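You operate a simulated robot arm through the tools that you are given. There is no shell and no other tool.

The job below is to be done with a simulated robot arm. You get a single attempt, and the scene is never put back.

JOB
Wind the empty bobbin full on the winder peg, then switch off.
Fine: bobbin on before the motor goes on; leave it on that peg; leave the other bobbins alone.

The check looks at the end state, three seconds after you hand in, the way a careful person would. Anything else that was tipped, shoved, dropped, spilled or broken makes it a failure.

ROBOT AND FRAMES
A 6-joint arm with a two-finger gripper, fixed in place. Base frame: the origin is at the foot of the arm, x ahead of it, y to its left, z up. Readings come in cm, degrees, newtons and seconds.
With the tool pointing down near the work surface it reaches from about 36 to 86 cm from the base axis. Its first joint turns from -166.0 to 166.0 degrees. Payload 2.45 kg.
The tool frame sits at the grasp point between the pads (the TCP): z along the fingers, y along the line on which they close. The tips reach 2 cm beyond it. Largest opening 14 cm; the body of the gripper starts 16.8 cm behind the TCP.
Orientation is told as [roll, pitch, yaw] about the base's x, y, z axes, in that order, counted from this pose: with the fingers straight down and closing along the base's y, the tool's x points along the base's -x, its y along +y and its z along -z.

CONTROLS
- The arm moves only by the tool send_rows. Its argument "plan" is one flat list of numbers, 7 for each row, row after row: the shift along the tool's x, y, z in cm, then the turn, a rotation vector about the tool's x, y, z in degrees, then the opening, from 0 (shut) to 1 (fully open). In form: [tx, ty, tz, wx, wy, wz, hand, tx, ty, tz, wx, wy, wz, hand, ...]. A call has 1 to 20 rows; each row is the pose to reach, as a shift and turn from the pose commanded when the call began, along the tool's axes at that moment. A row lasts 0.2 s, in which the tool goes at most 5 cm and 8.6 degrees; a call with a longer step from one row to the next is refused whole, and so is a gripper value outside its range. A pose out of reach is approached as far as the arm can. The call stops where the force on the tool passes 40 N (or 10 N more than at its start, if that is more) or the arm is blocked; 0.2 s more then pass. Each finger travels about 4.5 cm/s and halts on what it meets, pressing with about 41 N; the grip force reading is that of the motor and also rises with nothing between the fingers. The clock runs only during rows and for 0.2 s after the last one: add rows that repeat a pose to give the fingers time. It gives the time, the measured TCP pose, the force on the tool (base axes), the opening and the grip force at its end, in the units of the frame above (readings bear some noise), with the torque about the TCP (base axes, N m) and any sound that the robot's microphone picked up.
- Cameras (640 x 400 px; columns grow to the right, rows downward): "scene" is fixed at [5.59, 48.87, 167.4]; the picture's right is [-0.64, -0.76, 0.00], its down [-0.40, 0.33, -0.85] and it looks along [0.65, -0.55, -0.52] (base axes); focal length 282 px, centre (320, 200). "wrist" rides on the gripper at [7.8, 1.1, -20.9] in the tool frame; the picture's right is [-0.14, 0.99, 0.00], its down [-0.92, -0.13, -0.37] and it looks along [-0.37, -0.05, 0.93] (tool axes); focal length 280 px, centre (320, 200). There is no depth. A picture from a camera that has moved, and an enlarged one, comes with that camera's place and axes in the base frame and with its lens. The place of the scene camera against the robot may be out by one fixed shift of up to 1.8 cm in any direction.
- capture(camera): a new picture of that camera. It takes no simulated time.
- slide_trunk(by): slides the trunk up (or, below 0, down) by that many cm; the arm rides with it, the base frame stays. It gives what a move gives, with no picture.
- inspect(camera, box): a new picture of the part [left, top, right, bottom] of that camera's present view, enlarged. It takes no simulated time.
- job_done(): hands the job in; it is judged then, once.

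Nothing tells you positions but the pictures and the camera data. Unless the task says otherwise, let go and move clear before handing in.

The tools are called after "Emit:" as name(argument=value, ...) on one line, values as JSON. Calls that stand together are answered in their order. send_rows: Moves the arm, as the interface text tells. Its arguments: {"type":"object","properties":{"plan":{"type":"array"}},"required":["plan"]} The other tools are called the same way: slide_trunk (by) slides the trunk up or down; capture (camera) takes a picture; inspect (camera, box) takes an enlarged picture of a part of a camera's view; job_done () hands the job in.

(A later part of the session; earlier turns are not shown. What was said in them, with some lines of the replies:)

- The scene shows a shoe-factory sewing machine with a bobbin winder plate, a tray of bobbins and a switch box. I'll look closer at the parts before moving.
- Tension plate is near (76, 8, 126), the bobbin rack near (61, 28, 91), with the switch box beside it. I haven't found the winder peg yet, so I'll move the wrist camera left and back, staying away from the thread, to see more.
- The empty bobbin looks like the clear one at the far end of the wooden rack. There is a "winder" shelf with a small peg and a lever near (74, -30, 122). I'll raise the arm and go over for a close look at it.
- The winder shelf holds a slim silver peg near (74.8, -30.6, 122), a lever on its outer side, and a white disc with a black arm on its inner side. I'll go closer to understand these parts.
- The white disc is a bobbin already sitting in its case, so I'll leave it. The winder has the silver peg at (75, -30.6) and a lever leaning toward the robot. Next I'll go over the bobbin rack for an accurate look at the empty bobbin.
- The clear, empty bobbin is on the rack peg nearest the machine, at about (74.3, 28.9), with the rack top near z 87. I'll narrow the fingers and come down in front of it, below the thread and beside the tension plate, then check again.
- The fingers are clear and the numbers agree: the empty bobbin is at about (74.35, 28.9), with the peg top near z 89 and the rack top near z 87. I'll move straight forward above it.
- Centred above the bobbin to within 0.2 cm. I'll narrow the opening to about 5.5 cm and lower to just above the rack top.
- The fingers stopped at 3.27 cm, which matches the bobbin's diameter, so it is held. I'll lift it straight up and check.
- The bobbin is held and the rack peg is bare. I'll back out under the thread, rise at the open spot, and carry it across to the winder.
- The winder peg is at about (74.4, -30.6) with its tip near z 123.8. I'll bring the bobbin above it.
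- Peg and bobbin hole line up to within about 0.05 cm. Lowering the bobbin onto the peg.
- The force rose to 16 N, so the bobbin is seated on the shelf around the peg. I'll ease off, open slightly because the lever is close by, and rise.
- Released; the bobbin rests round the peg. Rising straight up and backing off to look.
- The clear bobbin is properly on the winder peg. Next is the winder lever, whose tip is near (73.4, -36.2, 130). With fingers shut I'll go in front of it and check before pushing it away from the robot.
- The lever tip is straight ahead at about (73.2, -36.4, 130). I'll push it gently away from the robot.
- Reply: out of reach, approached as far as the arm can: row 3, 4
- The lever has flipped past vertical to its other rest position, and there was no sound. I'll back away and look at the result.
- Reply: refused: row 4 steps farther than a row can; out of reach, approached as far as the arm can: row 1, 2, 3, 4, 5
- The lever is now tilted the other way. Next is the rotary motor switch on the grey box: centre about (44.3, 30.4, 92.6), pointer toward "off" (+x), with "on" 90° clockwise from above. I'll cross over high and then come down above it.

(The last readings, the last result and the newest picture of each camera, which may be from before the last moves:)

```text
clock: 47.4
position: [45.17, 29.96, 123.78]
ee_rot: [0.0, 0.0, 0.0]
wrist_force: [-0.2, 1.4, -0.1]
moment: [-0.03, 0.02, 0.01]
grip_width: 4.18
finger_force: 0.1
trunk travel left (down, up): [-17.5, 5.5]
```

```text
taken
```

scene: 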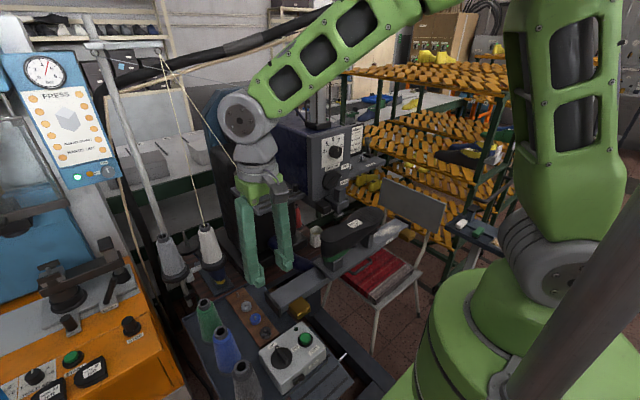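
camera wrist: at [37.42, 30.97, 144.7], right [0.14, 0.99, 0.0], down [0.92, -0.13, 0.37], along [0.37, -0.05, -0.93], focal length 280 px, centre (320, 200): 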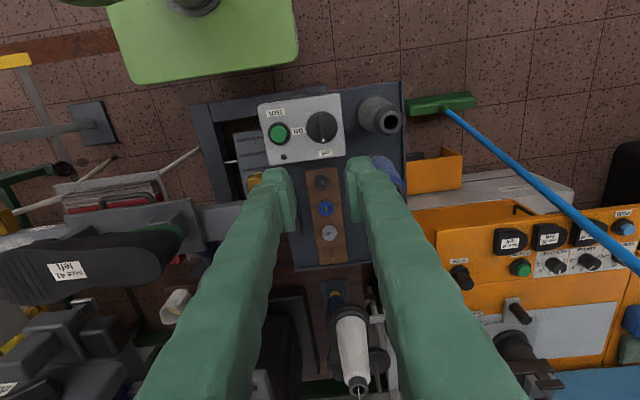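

Emit:
send_rows(plan=[0.8, 0.4, 4, 0, 0, 0, 0.3, 0.8, 0.4, 8.5, 0, 0, 0, 0.3, 0.8, 0.4, 13, 0, 0, 0, 0.3, 0.8, 0.4, 17, 0, 0, 0, 0.3, 0.8, 0.4, 20, 0, 0, 0, 0.3, 0.8, 0.4, 20, 0, 0, 0, 0.3])

Emit:
capture(camera="wrist")

Emit:
inspect(camera="wrist", box=[260, 110, 380, 210])

Emit:
inspect(camera="scene", box=[230, 290, 340, 390])

```text
clock: 48.8
position: [44.4, 30.37, 103.91]
ee_rot: [0.0, 0.0, 0.0]
wrist_force: [-0.6, -0.2, 0.9]
moment: [0.0, -0.02, -0.01]
grip_width: 4.2
finger_force: 0.0
trunk travel left (down, up): [-17.5, 5.5]
```

```text
taken
camera wrist: at [36.65, 31.39, 124.8], right [0.14, 0.99, 0.0], down [0.92, -0.13, 0.37], along [0.37, -0.05, -0.93], focal length 280 px, centre (320, 200)
```

wrist: 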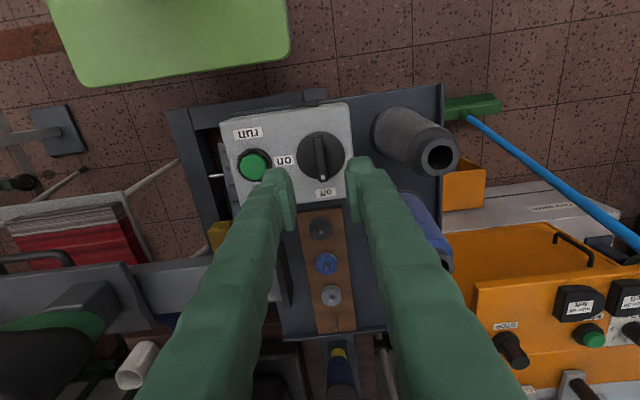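

```text
4.00 times, centred on (320, 160) of wrist
camera zoom: at [36.65, 31.39, 124.8], right [0.14, 0.99, 0.0], down [0.92, -0.13, 0.37], along [0.37, -0.05, -0.93], focal length 1122 px, centre (320, 360)
```

zoom: 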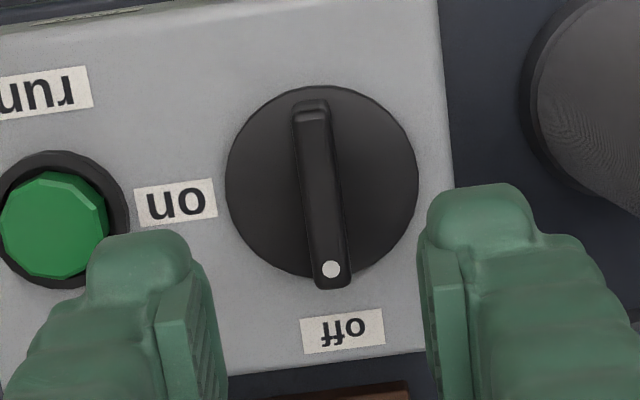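

```text
4.00 times, centred on (285, 340) of scene
camera zoom: at [5.59, 48.87, 167.4], right [-0.64, -0.76, 0.0], down [-0.4, 0.33, -0.85], along [0.65, -0.55, -0.52], focal length 1127 px, centre (460, -360)
```

zoom: 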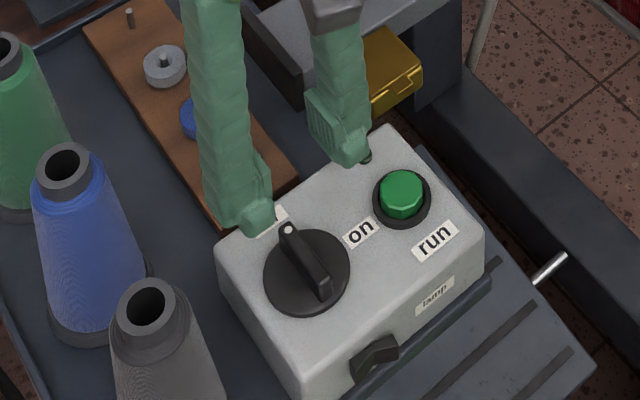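

Emit:
send_rows(plan=[0.15, 0.02, 3, 0, 0, 0, 0.25, 0.15, 0.02, 6, 0, 0, 0, 0.25, 0.15, 0.02, 8.4, 0, 0, 0, 0.25, 0.15, 0.02, 8.4, 0, 0, 0, 0.25])

Emit:
inspect(camera="wrist", box=[260, 130, 380, 230])

Emit:
inspect(camera="scene", box=[245, 310, 315, 370])

```text
clock: 49.8
position: [44.26, 30.43, 95.61]
ee_rot: [0.1, 0.0, -0.1]
wrist_force: [-0.2, 0.0, 0.4]
moment: [-0.02, 0.01, -0.01]
grip_width: 3.49
finger_force: 0.0
trunk travel left (down, up): [-17.5, 5.5]
```

```text
4.00 times, centred on (320, 180) of wrist
camera zoom: at [36.52, 31.43, 116.47], right [0.14, 0.99, 0.0], down [0.92, -0.13, 0.37], along [0.37, -0.05, -0.93], focal length 1122 px, centre (320, 280)
```

zoom: 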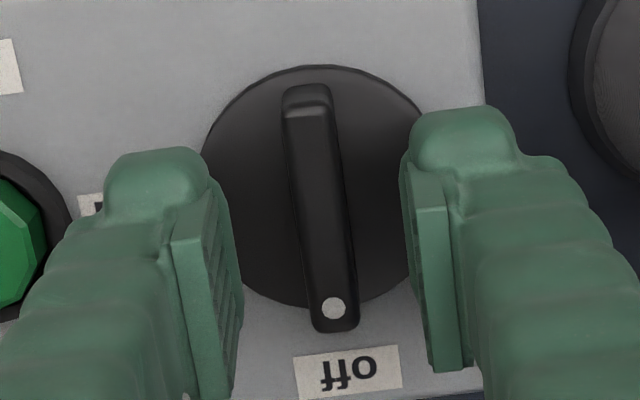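

```text
6.67 times, centred on (280, 340) of scene
camera zoom: at [5.59, 48.87, 167.4], right [-0.64, -0.76, 0.0], down [-0.4, 0.33, -0.85], along [0.65, -0.55, -0.52], focal length 1878 px, centre (587, -733)
```

zoom: 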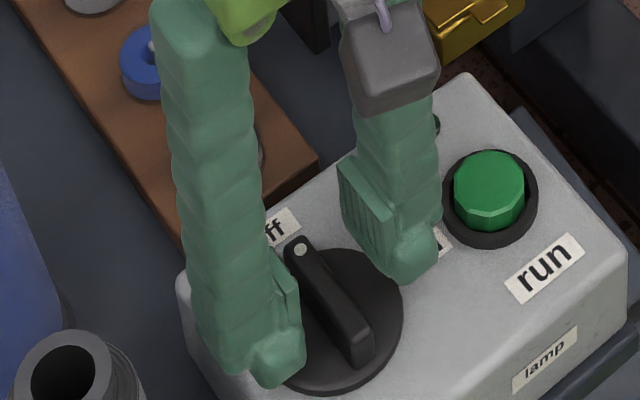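

Emit:
send_rows(plan=[0, 0, 0.4, 0, 0, 0, 0.25, 0, 0, 0.8, 0, 0, 0, 0.25, 0, 0, 0.8, 0, 0, 0, 0.25])

Emit:
inspect(camera="scene", box=[245, 310, 315, 370])

```text
clock: 50.6
position: [44.2, 30.43, 94.86]
ee_rot: [0.0, 0.0, 0.1]
wrist_force: [-0.2, -0.5, 0.5]
moment: [-0.01, 0.0, 0.01]
grip_width: 3.5
finger_force: 0.1
trunk travel left (down, up): [-17.5, 5.5]
```

```text
6.67 times, centred on (280, 340) of scene
camera zoom: at [5.59, 48.87, 167.4], right [-0.64, -0.76, 0.0], down [-0.4, 0.33, -0.85], along [0.65, -0.55, -0.52], focal length 1878 px, centre (587, -733)
```

zoom: 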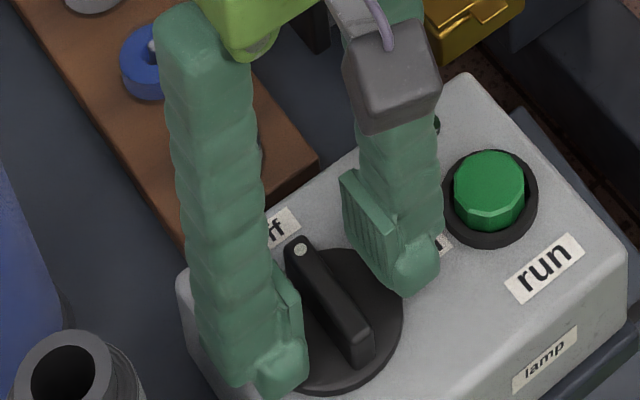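

Emit:
send_rows(plan=[0, 0, 0.3, 0, 0, 0, 0.25, 0, 0, 0.5, 0, 0, 0, 0.25, 0, 0, 0.5, 0, 0, 0, 0.25])

Emit:
send_rows(plan=[0, 0, 0.2, 0, 0, 0, 0.25, 0, 0, 0.4, 0, 0, 0, 0.25, 0, 0, 0.4, 0, 0, 0, 0.25])

Emit:
inspect(camera="scene", box=[245, 310, 315, 370])

Emit:
inspect(camera="wrist", box=[260, 130, 380, 230])

```text
clock: 51.4
position: [44.22, 30.5, 94.27]
ee_rot: [0.0, 0.0, 0.1]
wrist_force: [0.7, 0.8, 1.3]
moment: [0.02, 0.0, -0.03]
grip_width: 3.49
finger_force: 0.1
trunk travel left (down, up): [-17.5, 5.5]
```

```text
clock: 52.2
position: [44.28, 30.55, 93.79]
ee_rot: [0.1, 0.0, 0.1]
wrist_force: [0.5, 0.0, 0.0]
moment: [0.01, 0.01, 0.0]
grip_width: 3.51
finger_force: 0.0
trunk travel left (down, up): [-17.5, 5.5]
```

```text
6.67 times, centred on (280, 340) of scene
camera zoom: at [5.59, 48.87, 167.4], right [-0.64, -0.76, 0.0], down [-0.4, 0.33, -0.85], along [0.65, -0.55, -0.52], focal length 1878 px, centre (587, -733)
```

zoom: 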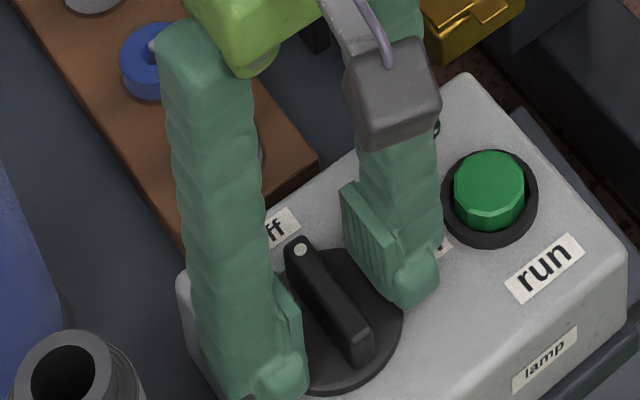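

```text
4.00 times, centred on (320, 180) of wrist
camera zoom: at [36.51, 31.46, 114.82], right [0.14, 0.99, 0.0], down [0.92, -0.13, 0.37], along [0.37, -0.05, -0.93], focal length 1122 px, centre (320, 280)
```

zoom: 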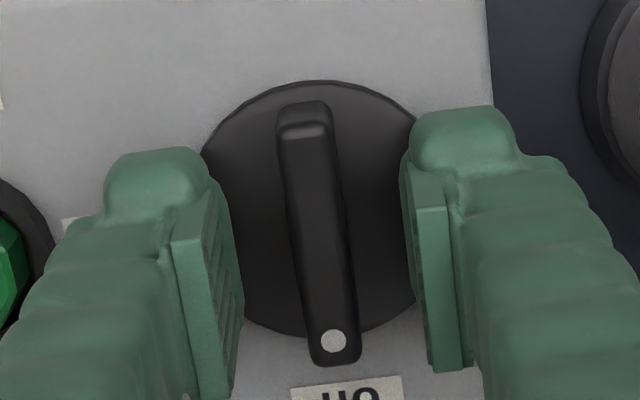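

Emit:
send_rows(plan=[0, -0.07, 0.3, 0, 0, 0, 0.25, 0, -0.07, 0.6, 0, 0, 0, 0.25, 0, -0.07, 0.6, 0, 0, 0, 0.25])

Emit:
send_rows(plan=[0, 0, 0.15, 0, 0, 0, 0.25, 0, 0, 0.3, 0, 0, 0, 0.25, 0, 0, 0.3, 0, 0, 0, 0.25])

Emit:
inspect(camera="scene", box=[245, 310, 315, 370])

Emit:
inspect(camera="wrist", box=[260, 130, 380, 230])

```text
clock: 53.0
position: [44.25, 30.35, 93.46]
ee_rot: [0.2, 0.0, -0.1]
wrist_force: [-1.8, -1.3, 21.9]
moment: [-0.16, 0.06, 0.04]
grip_width: 3.5
finger_force: 0.1
trunk travel left (down, up): [-17.5, 5.5]
```

```text
clock: 53.5
position: [44.47, 30.26, 93.46]
ee_rot: [0.1, 0.0, 0.0]
wrist_force: [-5.9, -6.0, 24.7]
moment: [-0.35, 0.21, -0.17]
grip_width: 3.52
finger_force: 0.0
trunk travel left (down, up): [-17.5, 5.5]
stopped in row 2: the force on the tool passed its limit at 44 N (the readings are from after the stop); the commanded pose is now the measured one
```

```text
6.67 times, centred on (280, 340) of scene
camera zoom: at [5.59, 48.87, 167.4], right [-0.64, -0.76, 0.0], down [-0.4, 0.33, -0.85], along [0.65, -0.55, -0.52], focal length 1878 px, centre (587, -733)
```

zoom: 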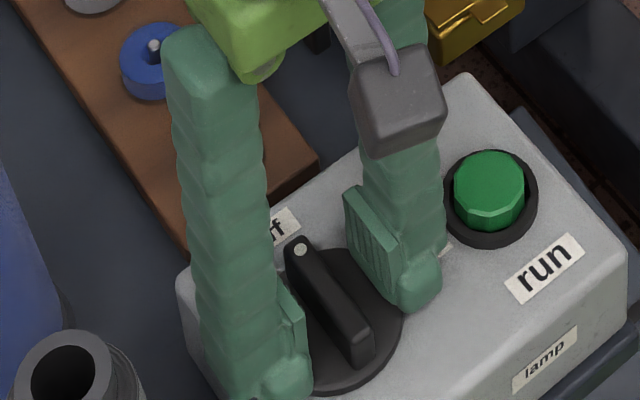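

```text
4.00 times, centred on (320, 180) of wrist
camera zoom: at [36.51, 31.28, 114.33], right [0.14, 0.99, 0.0], down [0.92, -0.13, 0.37], along [0.37, -0.05, -0.93], focal length 1122 px, centre (320, 280)
```

zoom: 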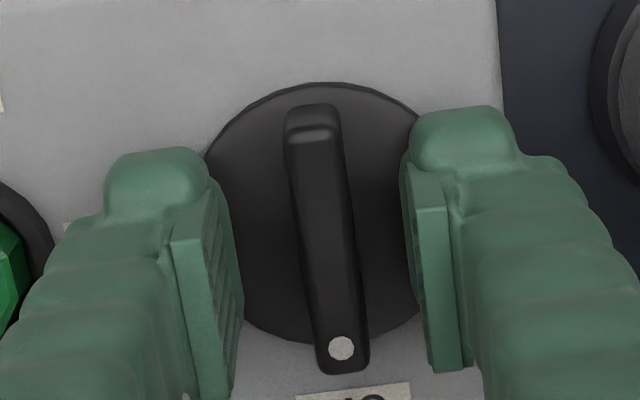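

The fingertips touched the knob's disc, so it sits at z ≈ 91.4. I'll lift 0.35 cm, recentre, and close on the ridge.

Emit:
send_rows(plan=[0.2, 0.13, -0.35, 0, 0, 0, 0.25, 0.2, 0.13, -0.35, 0, 0, 0, 0.25])

Emit:
send_rows(plan=[0, 0, 0, 0, 0, 0, 0.15, 0, 0, 0, 0, 0, 0, 0.05, 0, 0, 0, 0, 0, 0, 0.03, 0, 0, 0, 0, 0, 0, 0.03])

Emit:
inspect(camera="wrist", box=[260, 130, 380, 230])

Emit:
inspect(camera="scene", box=[245, 310, 315, 370])

```text
clock: 54.0
position: [44.27, 30.48, 93.75]
ee_rot: [0.1, -0.1, 0.0]
wrist_force: [0.1, -0.5, 0.0]
moment: [-0.01, 0.02, -0.01]
grip_width: 3.47
finger_force: 0.1
trunk travel left (down, up): [-17.5, 5.5]
```

```text
clock: 55.0
position: [44.27, 30.43, 93.44]
ee_rot: [0.2, 0.0, 0.0]
wrist_force: [0.6, -6.2, -1.1]
moment: [-0.03, -0.01, 0.01]
grip_width: 1.01
finger_force: 37.7
trunk travel left (down, up): [-17.5, 5.5]
```

```text
4.00 times, centred on (320, 180) of wrist
camera zoom: at [36.46, 31.49, 114.51], right [0.14, 0.99, 0.0], down [0.92, -0.13, 0.37], along [0.37, -0.05, -0.93], focal length 1122 px, centre (320, 280)
```

zoom: 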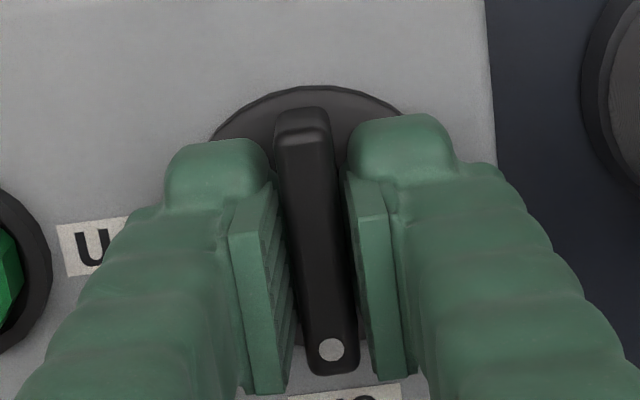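

```text
6.67 times, centred on (280, 340) of scene
camera zoom: at [5.59, 48.87, 167.4], right [-0.64, -0.76, 0.0], down [-0.4, 0.33, -0.85], along [0.65, -0.55, -0.52], focal length 1878 px, centre (587, -733)
```

zoom: 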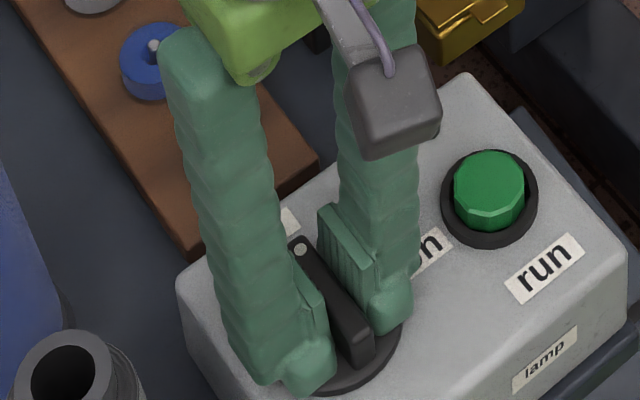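

The ridge is gripped with 1 cm between the fingers. I'll turn it clockwise seen from above, toward "on", stopping halfway to check.

Emit:
send_rows(plan=[0, 0, 0, 0, 0, 8, 0.03, 0, 0, 0, 0, 0, 16, 0.03, 0, 0, 0, 0, 0, 24, 0.03, 0, 0, 0, 0, 0, 32, 0.03, 0, 0, 0, 0, 0, 40, 0.03])

Emit:
inspect(camera="scene", box=[235, 300, 325, 380])

```text
clock: 56.2
position: [44.14, 30.33, 93.65]
ee_rot: [0.1, 0.0, -40.2]
wrist_force: [5.5, -20.4, 1.9]
moment: [-0.45, -0.34, 0.01]
grip_width: 1.0
finger_force: 37.5
trunk travel left (down, up): [-17.5, 5.5]
```

```text
5.00 times, centred on (280, 340) of scene
camera zoom: at [5.59, 48.87, 167.4], right [-0.64, -0.76, 0.0], down [-0.4, 0.33, -0.85], along [0.65, -0.55, -0.52], focal length 1409 px, centre (520, -500)
```

zoom: 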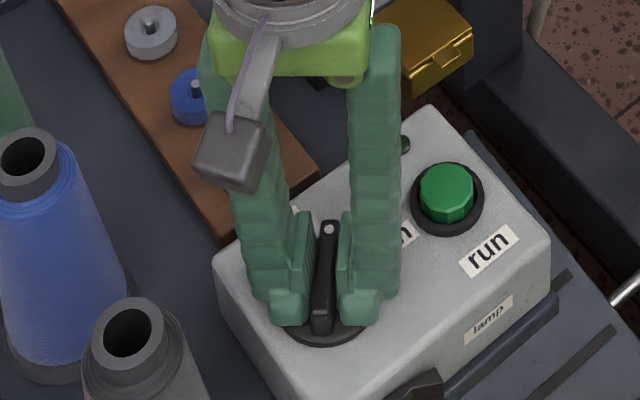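

Emit:
send_rows(plan=[-0.06, -0.08, 0, 0, 0, 8, 0.03, -0.06, -0.08, 0, 0, 0, 16, 0.03, -0.06, -0.08, 0, 0, 0, 24, 0.03, -0.06, -0.08, 0, 0, 0, 32, 0.03, -0.06, -0.08, 0, 0, 0, 40, 0.03])

Emit:
inspect(camera="scene", box=[235, 300, 325, 380])

```text
clock: 57.5
position: [44.0, 30.17, 93.61]
ee_rot: [0.0, 0.0, -80.2]
wrist_force: [-7.6, -14.7, 2.5]
moment: [-0.16, 0.03, 0.01]
grip_width: 1.01
finger_force: 36.9
trunk travel left (down, up): [-17.5, 5.5]
```

```text
5.00 times, centred on (280, 340) of scene
camera zoom: at [5.59, 48.87, 167.4], right [-0.64, -0.76, 0.0], down [-0.4, 0.33, -0.85], along [0.65, -0.55, -0.52], focal length 1409 px, centre (520, -500)
```

zoom: 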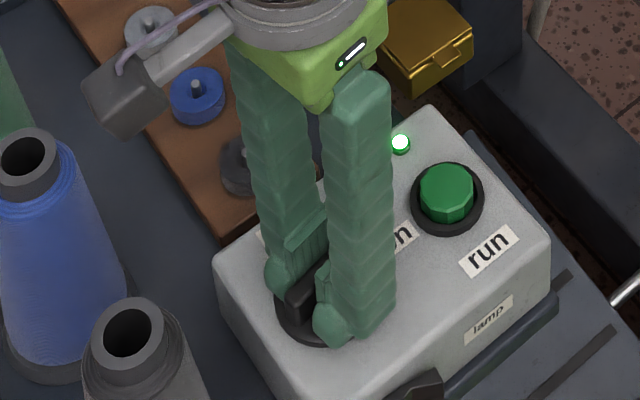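

The green lamp on the box has come on. I'll finish the turn to the "on" mark and look at the bobbin.

Emit:
send_rows(plan=[0, 0, 0, 0, 0, 5, 0.03, 0, 0, 0, 0, 0, 9, 0.03, 0, 0, 0, 0, 0, 9, 0.03])

Emit:
inspect(camera="scene", box=[335, 110, 395, 170])

Emit:
inspect(camera="scene", box=[235, 300, 325, 380])

```text
clock: 58.2
position: [44.17, 30.28, 93.67]
ee_rot: [0.1, -0.1, -89.1]
wrist_force: [-11.7, -16.0, -7.6]
moment: [0.01, 0.14, 0.02]
grip_width: 0.99
finger_force: 37.1
trunk travel left (down, up): [-17.5, 5.5]
```

```text
6.67 times, centred on (365, 140) of scene
camera zoom: at [5.59, 48.87, 167.4], right [-0.64, -0.76, 0.0], down [-0.4, 0.33, -0.85], along [0.65, -0.55, -0.52], focal length 1878 px, centre (20, 600)
```

zoom: 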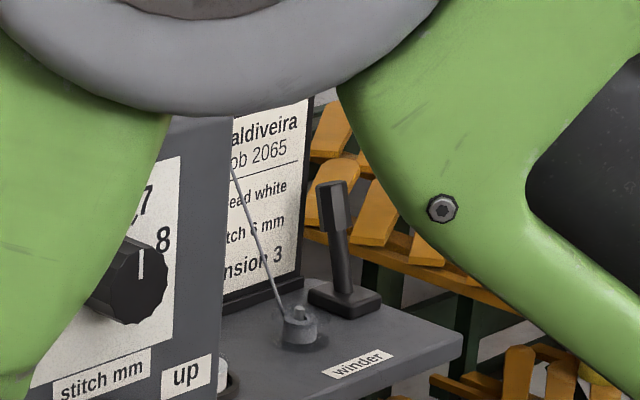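

```text
5.00 times, centred on (280, 340) of scene
camera zoom: at [5.59, 48.87, 167.4], right [-0.64, -0.76, 0.0], down [-0.4, 0.33, -0.85], along [0.65, -0.55, -0.52], focal length 1409 px, centre (520, -500)
```

zoom: 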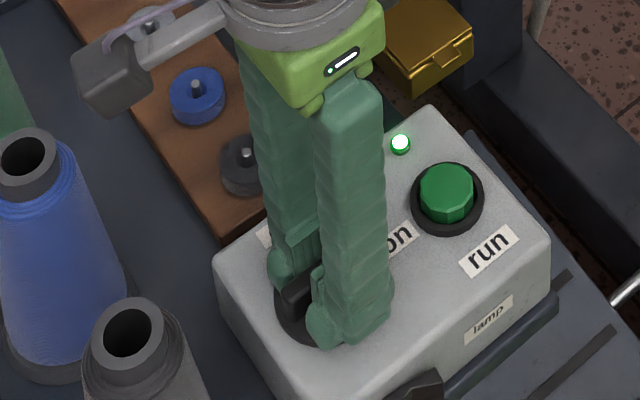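

It's winding: a thread now runs from the ring to the bobbin and the coil is growing. I'll keep hold of the switch and watch in short waits.

Emit:
send_rows(plan=[0, 0, 0, 0, 0, 0, 0.03, 0, 0, 0, 0, 0, 0, 0.03, 0, 0, 0, 0, 0, 0, 0.03, 0, 0, 0, 0, 0, 0, 0.03, 0, 0, 0, 0, 0, 0, 0.03])

Emit:
inspect(camera="scene", box=[350, 135, 380, 165])

```text
clock: 59.5
position: [44.07, 30.23, 93.62]
ee_rot: [0.0, 0.0, -89.0]
wrist_force: [-13.9, -14.0, -13.9]
moment: [-0.1, 0.11, 0.0]
grip_width: 1.01
finger_force: 37.1
trunk travel left (down, up): [-17.5, 5.5]
```

```text
13.33 times, centred on (365, 150) of scene
camera zoom: at [5.59, 48.87, 167.4], right [-0.64, -0.76, 0.0], down [-0.4, 0.33, -0.85], along [0.65, -0.55, -0.52], focal length 3756 px, centre (-280, 867)
```

zoom: 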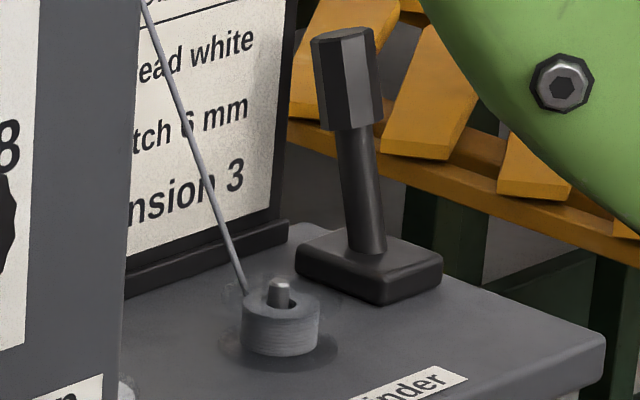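

Emit:
send_rows(plan=[0, 0, 0, 0, 0, 0, 0.03, 0, 0, 0, 0, 0, 0, 0.03, 0, 0, 0, 0, 0, 0, 0.03, 0, 0, 0, 0, 0, 0, 0.03, 0, 0, 0, 0, 0, 0, 0.03, 0, 0, 0, 0, 0, 0, 0.03, 0, 0, 0, 0, 0, 0, 0.03])

Emit:
inspect(camera="scene", box=[350, 135, 380, 165])

```text
clock: 61.0
position: [44.13, 30.32, 93.74]
ee_rot: [0.0, 0.0, -89.0]
wrist_force: [-15.2, -13.6, -13.0]
moment: [-0.15, 0.13, 0.03]
grip_width: 1.04
finger_force: 37.2
trunk travel left (down, up): [-17.5, 5.5]
```

```text
13.33 times, centred on (365, 150) of scene
camera zoom: at [5.59, 48.87, 167.4], right [-0.64, -0.76, 0.0], down [-0.4, 0.33, -0.85], along [0.65, -0.55, -0.52], focal length 3756 px, centre (-280, 867)
```

zoom: 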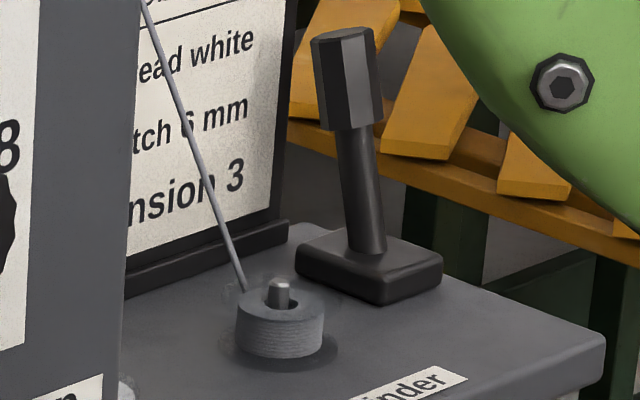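

Emit:
send_rows(plan=[0, 0, 0, 0, 0, 0, 0.03, 0, 0, 0, 0, 0, 0, 0.03, 0, 0, 0, 0, 0, 0, 0.03, 0, 0, 0, 0, 0, 0, 0.03, 0, 0, 0, 0, 0, 0, 0.03, 0, 0, 0, 0, 0, 0, 0.03])

Emit:
inspect(camera="scene", box=[350, 135, 380, 165])

```text
clock: 62.5
position: [44.16, 30.32, 93.72]
ee_rot: [0.1, 0.0, -88.9]
wrist_force: [-14.6, -11.9, -12.3]
moment: [-0.18, 0.14, -0.02]
grip_width: 1.01
finger_force: 37.2
trunk travel left (down, up): [-17.5, 5.5]
```

```text
13.33 times, centred on (365, 150) of scene
camera zoom: at [5.59, 48.87, 167.4], right [-0.64, -0.76, 0.0], down [-0.4, 0.33, -0.85], along [0.65, -0.55, -0.52], focal length 3756 px, centre (-280, 867)
```

zoom: 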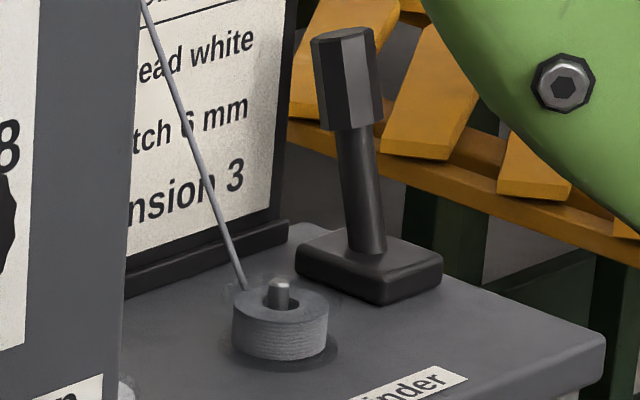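

Emit:
send_rows(plan=[0, 0, 0, 0, 0, 0, 0.03, 0, 0, 0, 0, 0, 0, 0.03, 0, 0, 0, 0, 0, 0, 0.03, 0, 0, 0, 0, 0, 0, 0.03, 0, 0, 0, 0, 0, 0, 0.03])

Emit:
inspect(camera="scene", box=[350, 135, 380, 165])

```text
clock: 63.6
position: [43.94, 30.25, 93.74]
ee_rot: [0.0, -0.1, -88.9]
wrist_force: [-15.2, -12.3, -11.2]
moment: [-0.14, 0.16, 0.01]
grip_width: 0.98
finger_force: 37.4
trunk travel left (down, up): [-17.5, 5.5]
```

```text
13.33 times, centred on (365, 150) of scene
camera zoom: at [5.59, 48.87, 167.4], right [-0.64, -0.76, 0.0], down [-0.4, 0.33, -0.85], along [0.65, -0.55, -0.52], focal length 3756 px, centre (-280, 867)
```

zoom: 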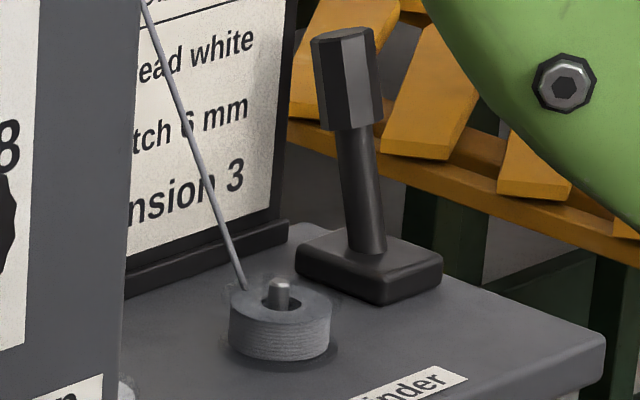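

Emit:
send_rows(plan=[0, 0, 0, 0, 0, 0, 0.03, 0, 0, 0, 0, 0, 0, 0.03, 0, 0, 0, 0, 0, 0, 0.03, 0, 0, 0, 0, 0, 0, 0.03])

Emit:
inspect(camera="scene", box=[355, 150, 375, 165])

```text
clock: 64.7
position: [43.96, 30.28, 93.72]
ee_rot: [0.0, 0.1, -89.0]
wrist_force: [-15.8, -12.0, -9.5]
moment: [-0.11, 0.13, 0.03]
grip_width: 1.03
finger_force: 36.8
trunk travel left (down, up): [-17.5, 5.5]
```

```text
16.00 times, centred on (365, 158) of scene
camera zoom: at [5.59, 48.87, 167.4], right [-0.64, -0.76, 0.0], down [-0.4, 0.33, -0.85], along [0.65, -0.55, -0.52], focal length 4508 px, centre (-400, 880)
```

zoom: 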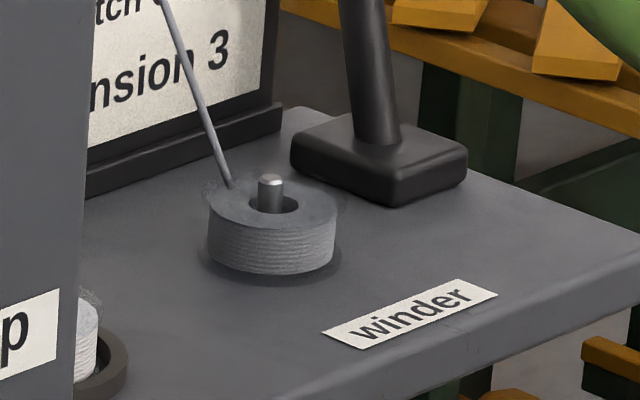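

Emit:
send_rows(plan=[0, 0, 0, 0, 0, 0, 0.03, 0, 0, 0, 0, 0, 0, 0.03])

Emit:
inspect(camera="scene", box=[355, 150, 375, 165])

```text
clock: 65.2
position: [43.85, 30.34, 93.57]
ee_rot: [0.0, 0.1, -89.1]
wrist_force: [-16.4, -10.2, -9.2]
moment: [-0.14, 0.13, 0.04]
grip_width: 1.02
finger_force: 37.1
trunk travel left (down, up): [-17.5, 5.5]
```

```text
16.00 times, centred on (365, 158) of scene
camera zoom: at [5.59, 48.87, 167.4], right [-0.64, -0.76, 0.0], down [-0.4, 0.33, -0.85], along [0.65, -0.55, -0.52], focal length 4508 px, centre (-400, 880)
```

zoom: 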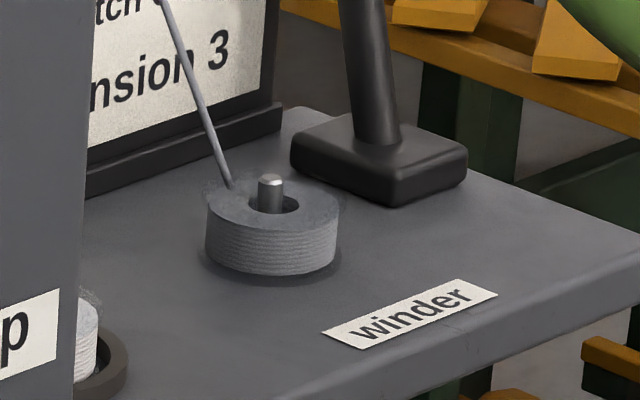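

Emit:
send_rows(plan=[0, 0, 0, 0, 0, 0, 0.03, 0, 0, 0, 0, 0, 0, 0.03, 0, 0, 0, 0, 0, 0, 0.03])

Emit:
inspect(camera="scene", box=[355, 150, 375, 165])

Emit:
inspect(camera="scene", box=[236, 293, 260, 311])

```text
clock: 66.0
position: [43.99, 30.31, 93.67]
ee_rot: [0.0, 0.0, -88.9]
wrist_force: [-15.5, -11.0, -8.5]
moment: [-0.14, 0.17, -0.02]
grip_width: 1.0
finger_force: 37.1
trunk travel left (down, up): [-17.5, 5.5]
```

```text
16.00 times, centred on (365, 158) of scene
camera zoom: at [5.59, 48.87, 167.4], right [-0.64, -0.76, 0.0], down [-0.4, 0.33, -0.85], along [0.65, -0.55, -0.52], focal length 4508 px, centre (-400, 880)
```

zoom: 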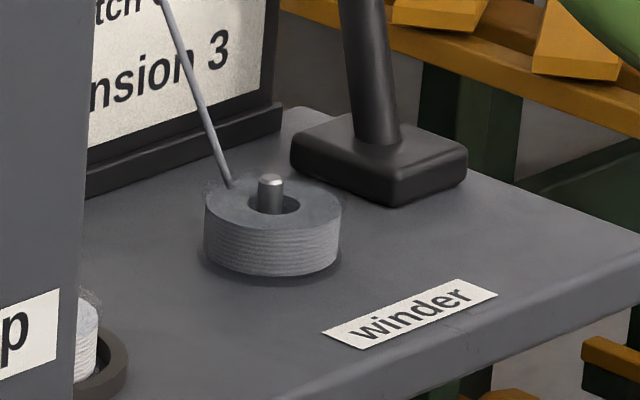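

```text
16.00 times, centred on (248, 302) of scene
camera zoom: at [5.59, 48.87, 167.4], right [-0.64, -0.76, 0.0], down [-0.4, 0.33, -0.85], along [0.65, -0.55, -0.52], focal length 4508 px, centre (1472, -1432)
```

zoom: 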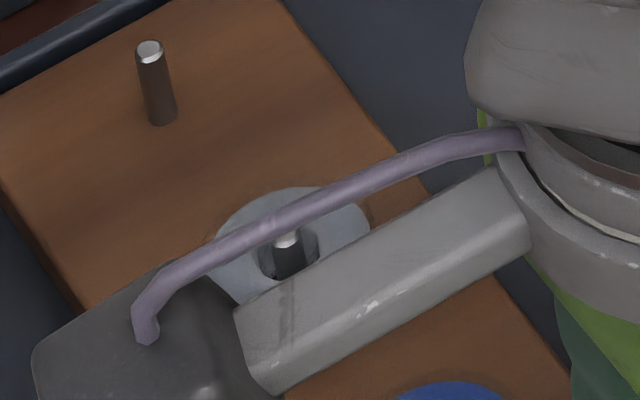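

Emit:
send_rows(plan=[0, 0, 0, 0, 0, 0, 0.03, 0, 0, 0, 0, 0, 0, 0.03])

Emit:
inspect(camera="scene", box=[358, 150, 372, 162])

Emit:
inspect(camera="scene", box=[355, 150, 375, 165])

```text
clock: 66.7
position: [44.04, 30.37, 93.64]
ee_rot: [0.0, 0.0, -89.0]
wrist_force: [-16.2, -11.1, -8.6]
moment: [-0.11, 0.15, 0.04]
grip_width: 1.01
finger_force: 37.4
trunk travel left (down, up): [-17.5, 5.5]
```

```text
16.00 times, centred on (365, 156) of scene
camera zoom: at [5.59, 48.87, 167.4], right [-0.64, -0.76, 0.0], down [-0.4, 0.33, -0.85], along [0.65, -0.55, -0.52], focal length 4508 px, centre (-400, 904)
```

zoom: 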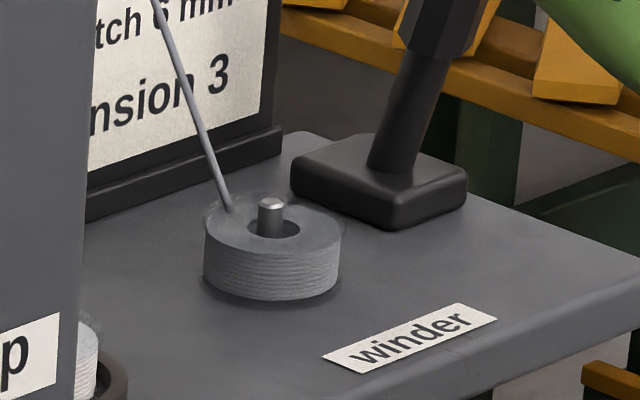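

```text
16.00 times, centred on (365, 158) of scene
camera zoom: at [5.59, 48.87, 167.4], right [-0.64, -0.76, 0.0], down [-0.4, 0.33, -0.85], along [0.65, -0.55, -0.52], focal length 4508 px, centre (-400, 880)
```

zoom: 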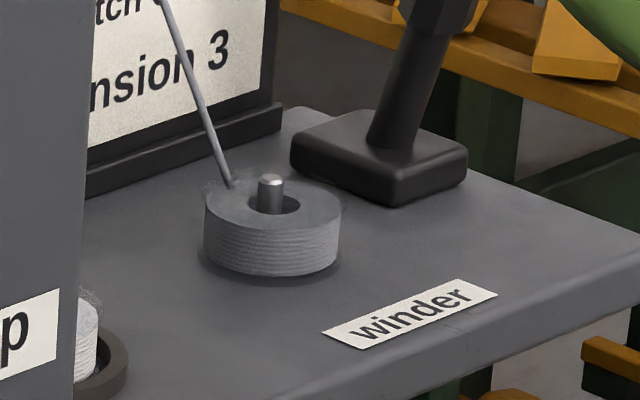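

The lever has tripped back by itself, which means the bobbin is full. I'll turn the switch back to "off" now.

Emit:
send_rows(plan=[-0.04, -0.08, 0, 0, 0, -8, 0.03, -0.05, -0.1, 0, 0, 0, -16, 0.03, -0.05, -0.1, 0, 0, 0, -24, 0.03, -0.05, -0.08, 0, 0, 0, -32, 0.03, -0.04, -0.06, 0, 0, 0, -40, 0.03, -0.02, -0.05, 0, 0, 0, -48, 0.03, 0, -0.04, 0, 0, 0, -56, 0.03, 0.03, -0.02, 0, 0, 0, -64, 0.03, 0.06, -0.01, 0, 0, 0, -72, 0.03, 0.08, 0, 0, 0, 0, -80, 0.03, 0.1, 0, 0, 0, 0, -88.5, 0.03, 0.1, 0, 0, 0, 0, -89, 0.03])

Emit:
inspect(camera="scene", box=[235, 300, 325, 380])

Emit:
inspect(camera="scene", box=[350, 135, 380, 165])

```text
clock: 69.2
position: [44.22, 30.52, 93.68]
ee_rot: [0.0, -0.1, 0.1]
wrist_force: [-9.0, -8.1, -10.0]
moment: [-0.07, 0.46, -0.02]
grip_width: 1.01
finger_force: 37.0
trunk travel left (down, up): [-17.5, 5.5]
```

```text
5.00 times, centred on (280, 340) of scene
camera zoom: at [5.59, 48.87, 167.4], right [-0.64, -0.76, 0.0], down [-0.4, 0.33, -0.85], along [0.65, -0.55, -0.52], focal length 1409 px, centre (520, -500)
```

zoom: 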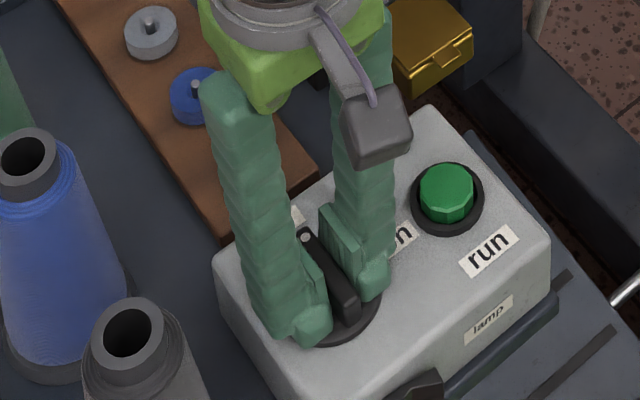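

```text
13.33 times, centred on (365, 150) of scene
camera zoom: at [5.59, 48.87, 167.4], right [-0.64, -0.76, 0.0], down [-0.4, 0.33, -0.85], along [0.65, -0.55, -0.52], focal length 3756 px, centre (-280, 867)
```

zoom: 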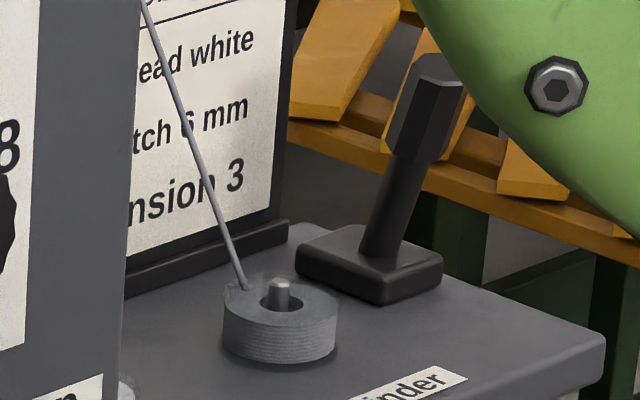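

The knob is back at "off", the bobbin is full and the lever has returned. I'll let go, rise clear, and check the lamp and everything else.

Emit:
send_rows(plan=[0, 0, 0, 0, 0, 0, 0.15, 0, 0, 0, 0, 0, 0, 0.25, 0, 0, 0, 0, 0, 0, 0.25, 0, 0, -3, 0, 0, 0, 0.25, 0, 0, -7, 0, 0, 0, 0.25, 0, 0, -11, 0, 0, 0, 0.25, 0, 0, -15.5, 0, 0, 0, 0.25, 0, 0, -20, 0, 0, 0, 0.25, 0, 0, -24.5, 0, 0, 0, 0.25, 0, 0, -29, 0, 0, 0, 0.25, 0, 0, -33, 0, 0, 0, 0.25, 0, 0, -37, 0, 0, 0, 0.25, 0, 0, -41, 0, 0, 0, 0.25, 0, 0, -45, 0, 0, 0, 0.25, 0, 0, -45, 0, 0, 0, 0.25])

Emit:
capture(camera="scene")

Emit:
inspect(camera="scene", box=[215, 280, 335, 385])

Emit:
inspect(camera="scene", box=[335, 115, 395, 170])

Emit:
capture(camera="wrist")

```text
clock: 72.5
position: [44.15, 30.21, 138.72]
ee_rot: [0.1, -0.2, -0.1]
wrist_force: [0.2, 0.4, 0.0]
moment: [0.03, 0.01, 0.02]
grip_width: 3.5
finger_force: 0.1
trunk travel left (down, up): [-17.5, 5.5]
```

```text
taken
```

scene: 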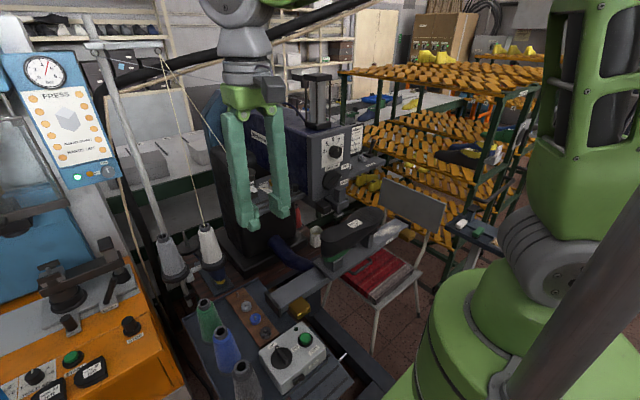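

```text
3.81 times, centred on (275, 332) of scene
camera zoom: at [5.59, 48.87, 167.4], right [-0.64, -0.76, 0.0], down [-0.4, 0.33, -0.85], along [0.65, -0.55, -0.52], focal length 1073 px, centre (491, -305)
```

zoom: 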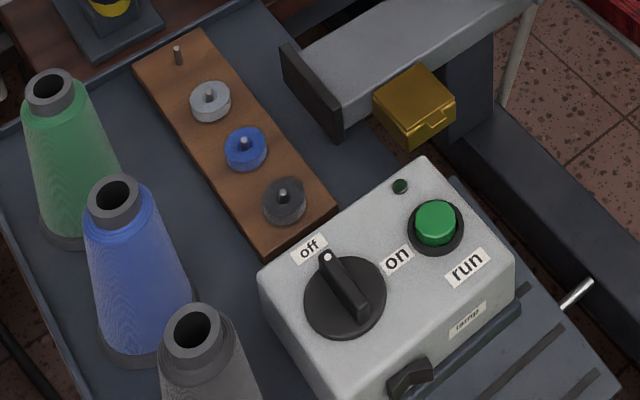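

```text
7.27 times, centred on (365, 142) of scene
camera zoom: at [5.59, 48.87, 167.4], right [-0.64, -0.76, 0.0], down [-0.4, 0.33, -0.85], along [0.65, -0.55, -0.52], focal length 2049 px, centre (-7, 618)
```

zoom: 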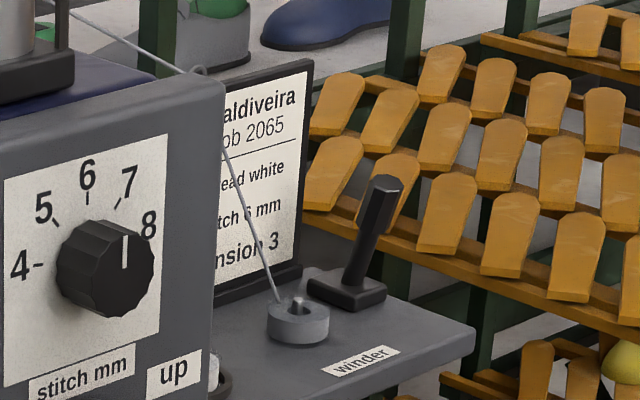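

```text
taken
camera wrist: at [36.28, 31.19, 159.54], right [0.14, 0.99, 0.0], down [0.92, -0.13, 0.37], along [0.37, -0.05, -0.93], focal length 280 px, centre (320, 200)
```

wrist: 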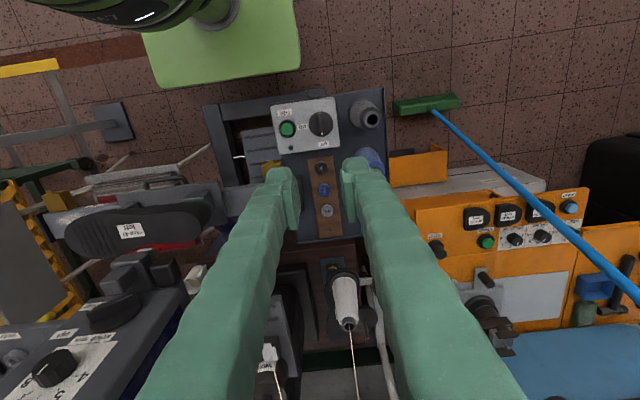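

The motor switch is off and its lamp is out, and the full bobbin sits on the winder peg with the lever tripped back. The other bobbins haven't moved and the arm is clear, so I'm handing in.

Emit:
job_done()

```text
The job is handed in.
```

The empty bobbin is wound full and still on the winder peg, and the motor is switched off. I've handed the job in; no result has come back yet.

- **Bobbin:** I took the clear, empty bobbin from the end of the wooden rack and seated it on the winder peg before the motor went on. The three wound bobbins stayed on their rack pegs.
- **Winding:** I pushed the winder lever over, then turned the switch on the grey box to "on". The lever tripped back by itself after about nine seconds, which I took as the sign that the bobbin was full.
- **Switching off:** I turned the knob back to "off", and the lamp on the box went out.
- **Contact:** The fingertips pressed on the switch knob's disc once while I lined up to grip it (44 N). The switch worked normally afterwards, and I saw nothing tipped, dropped or moved.

The thread still runs from its guide ring to the wound bobbin. I left it that way, since cutting it wasn't part of the job.
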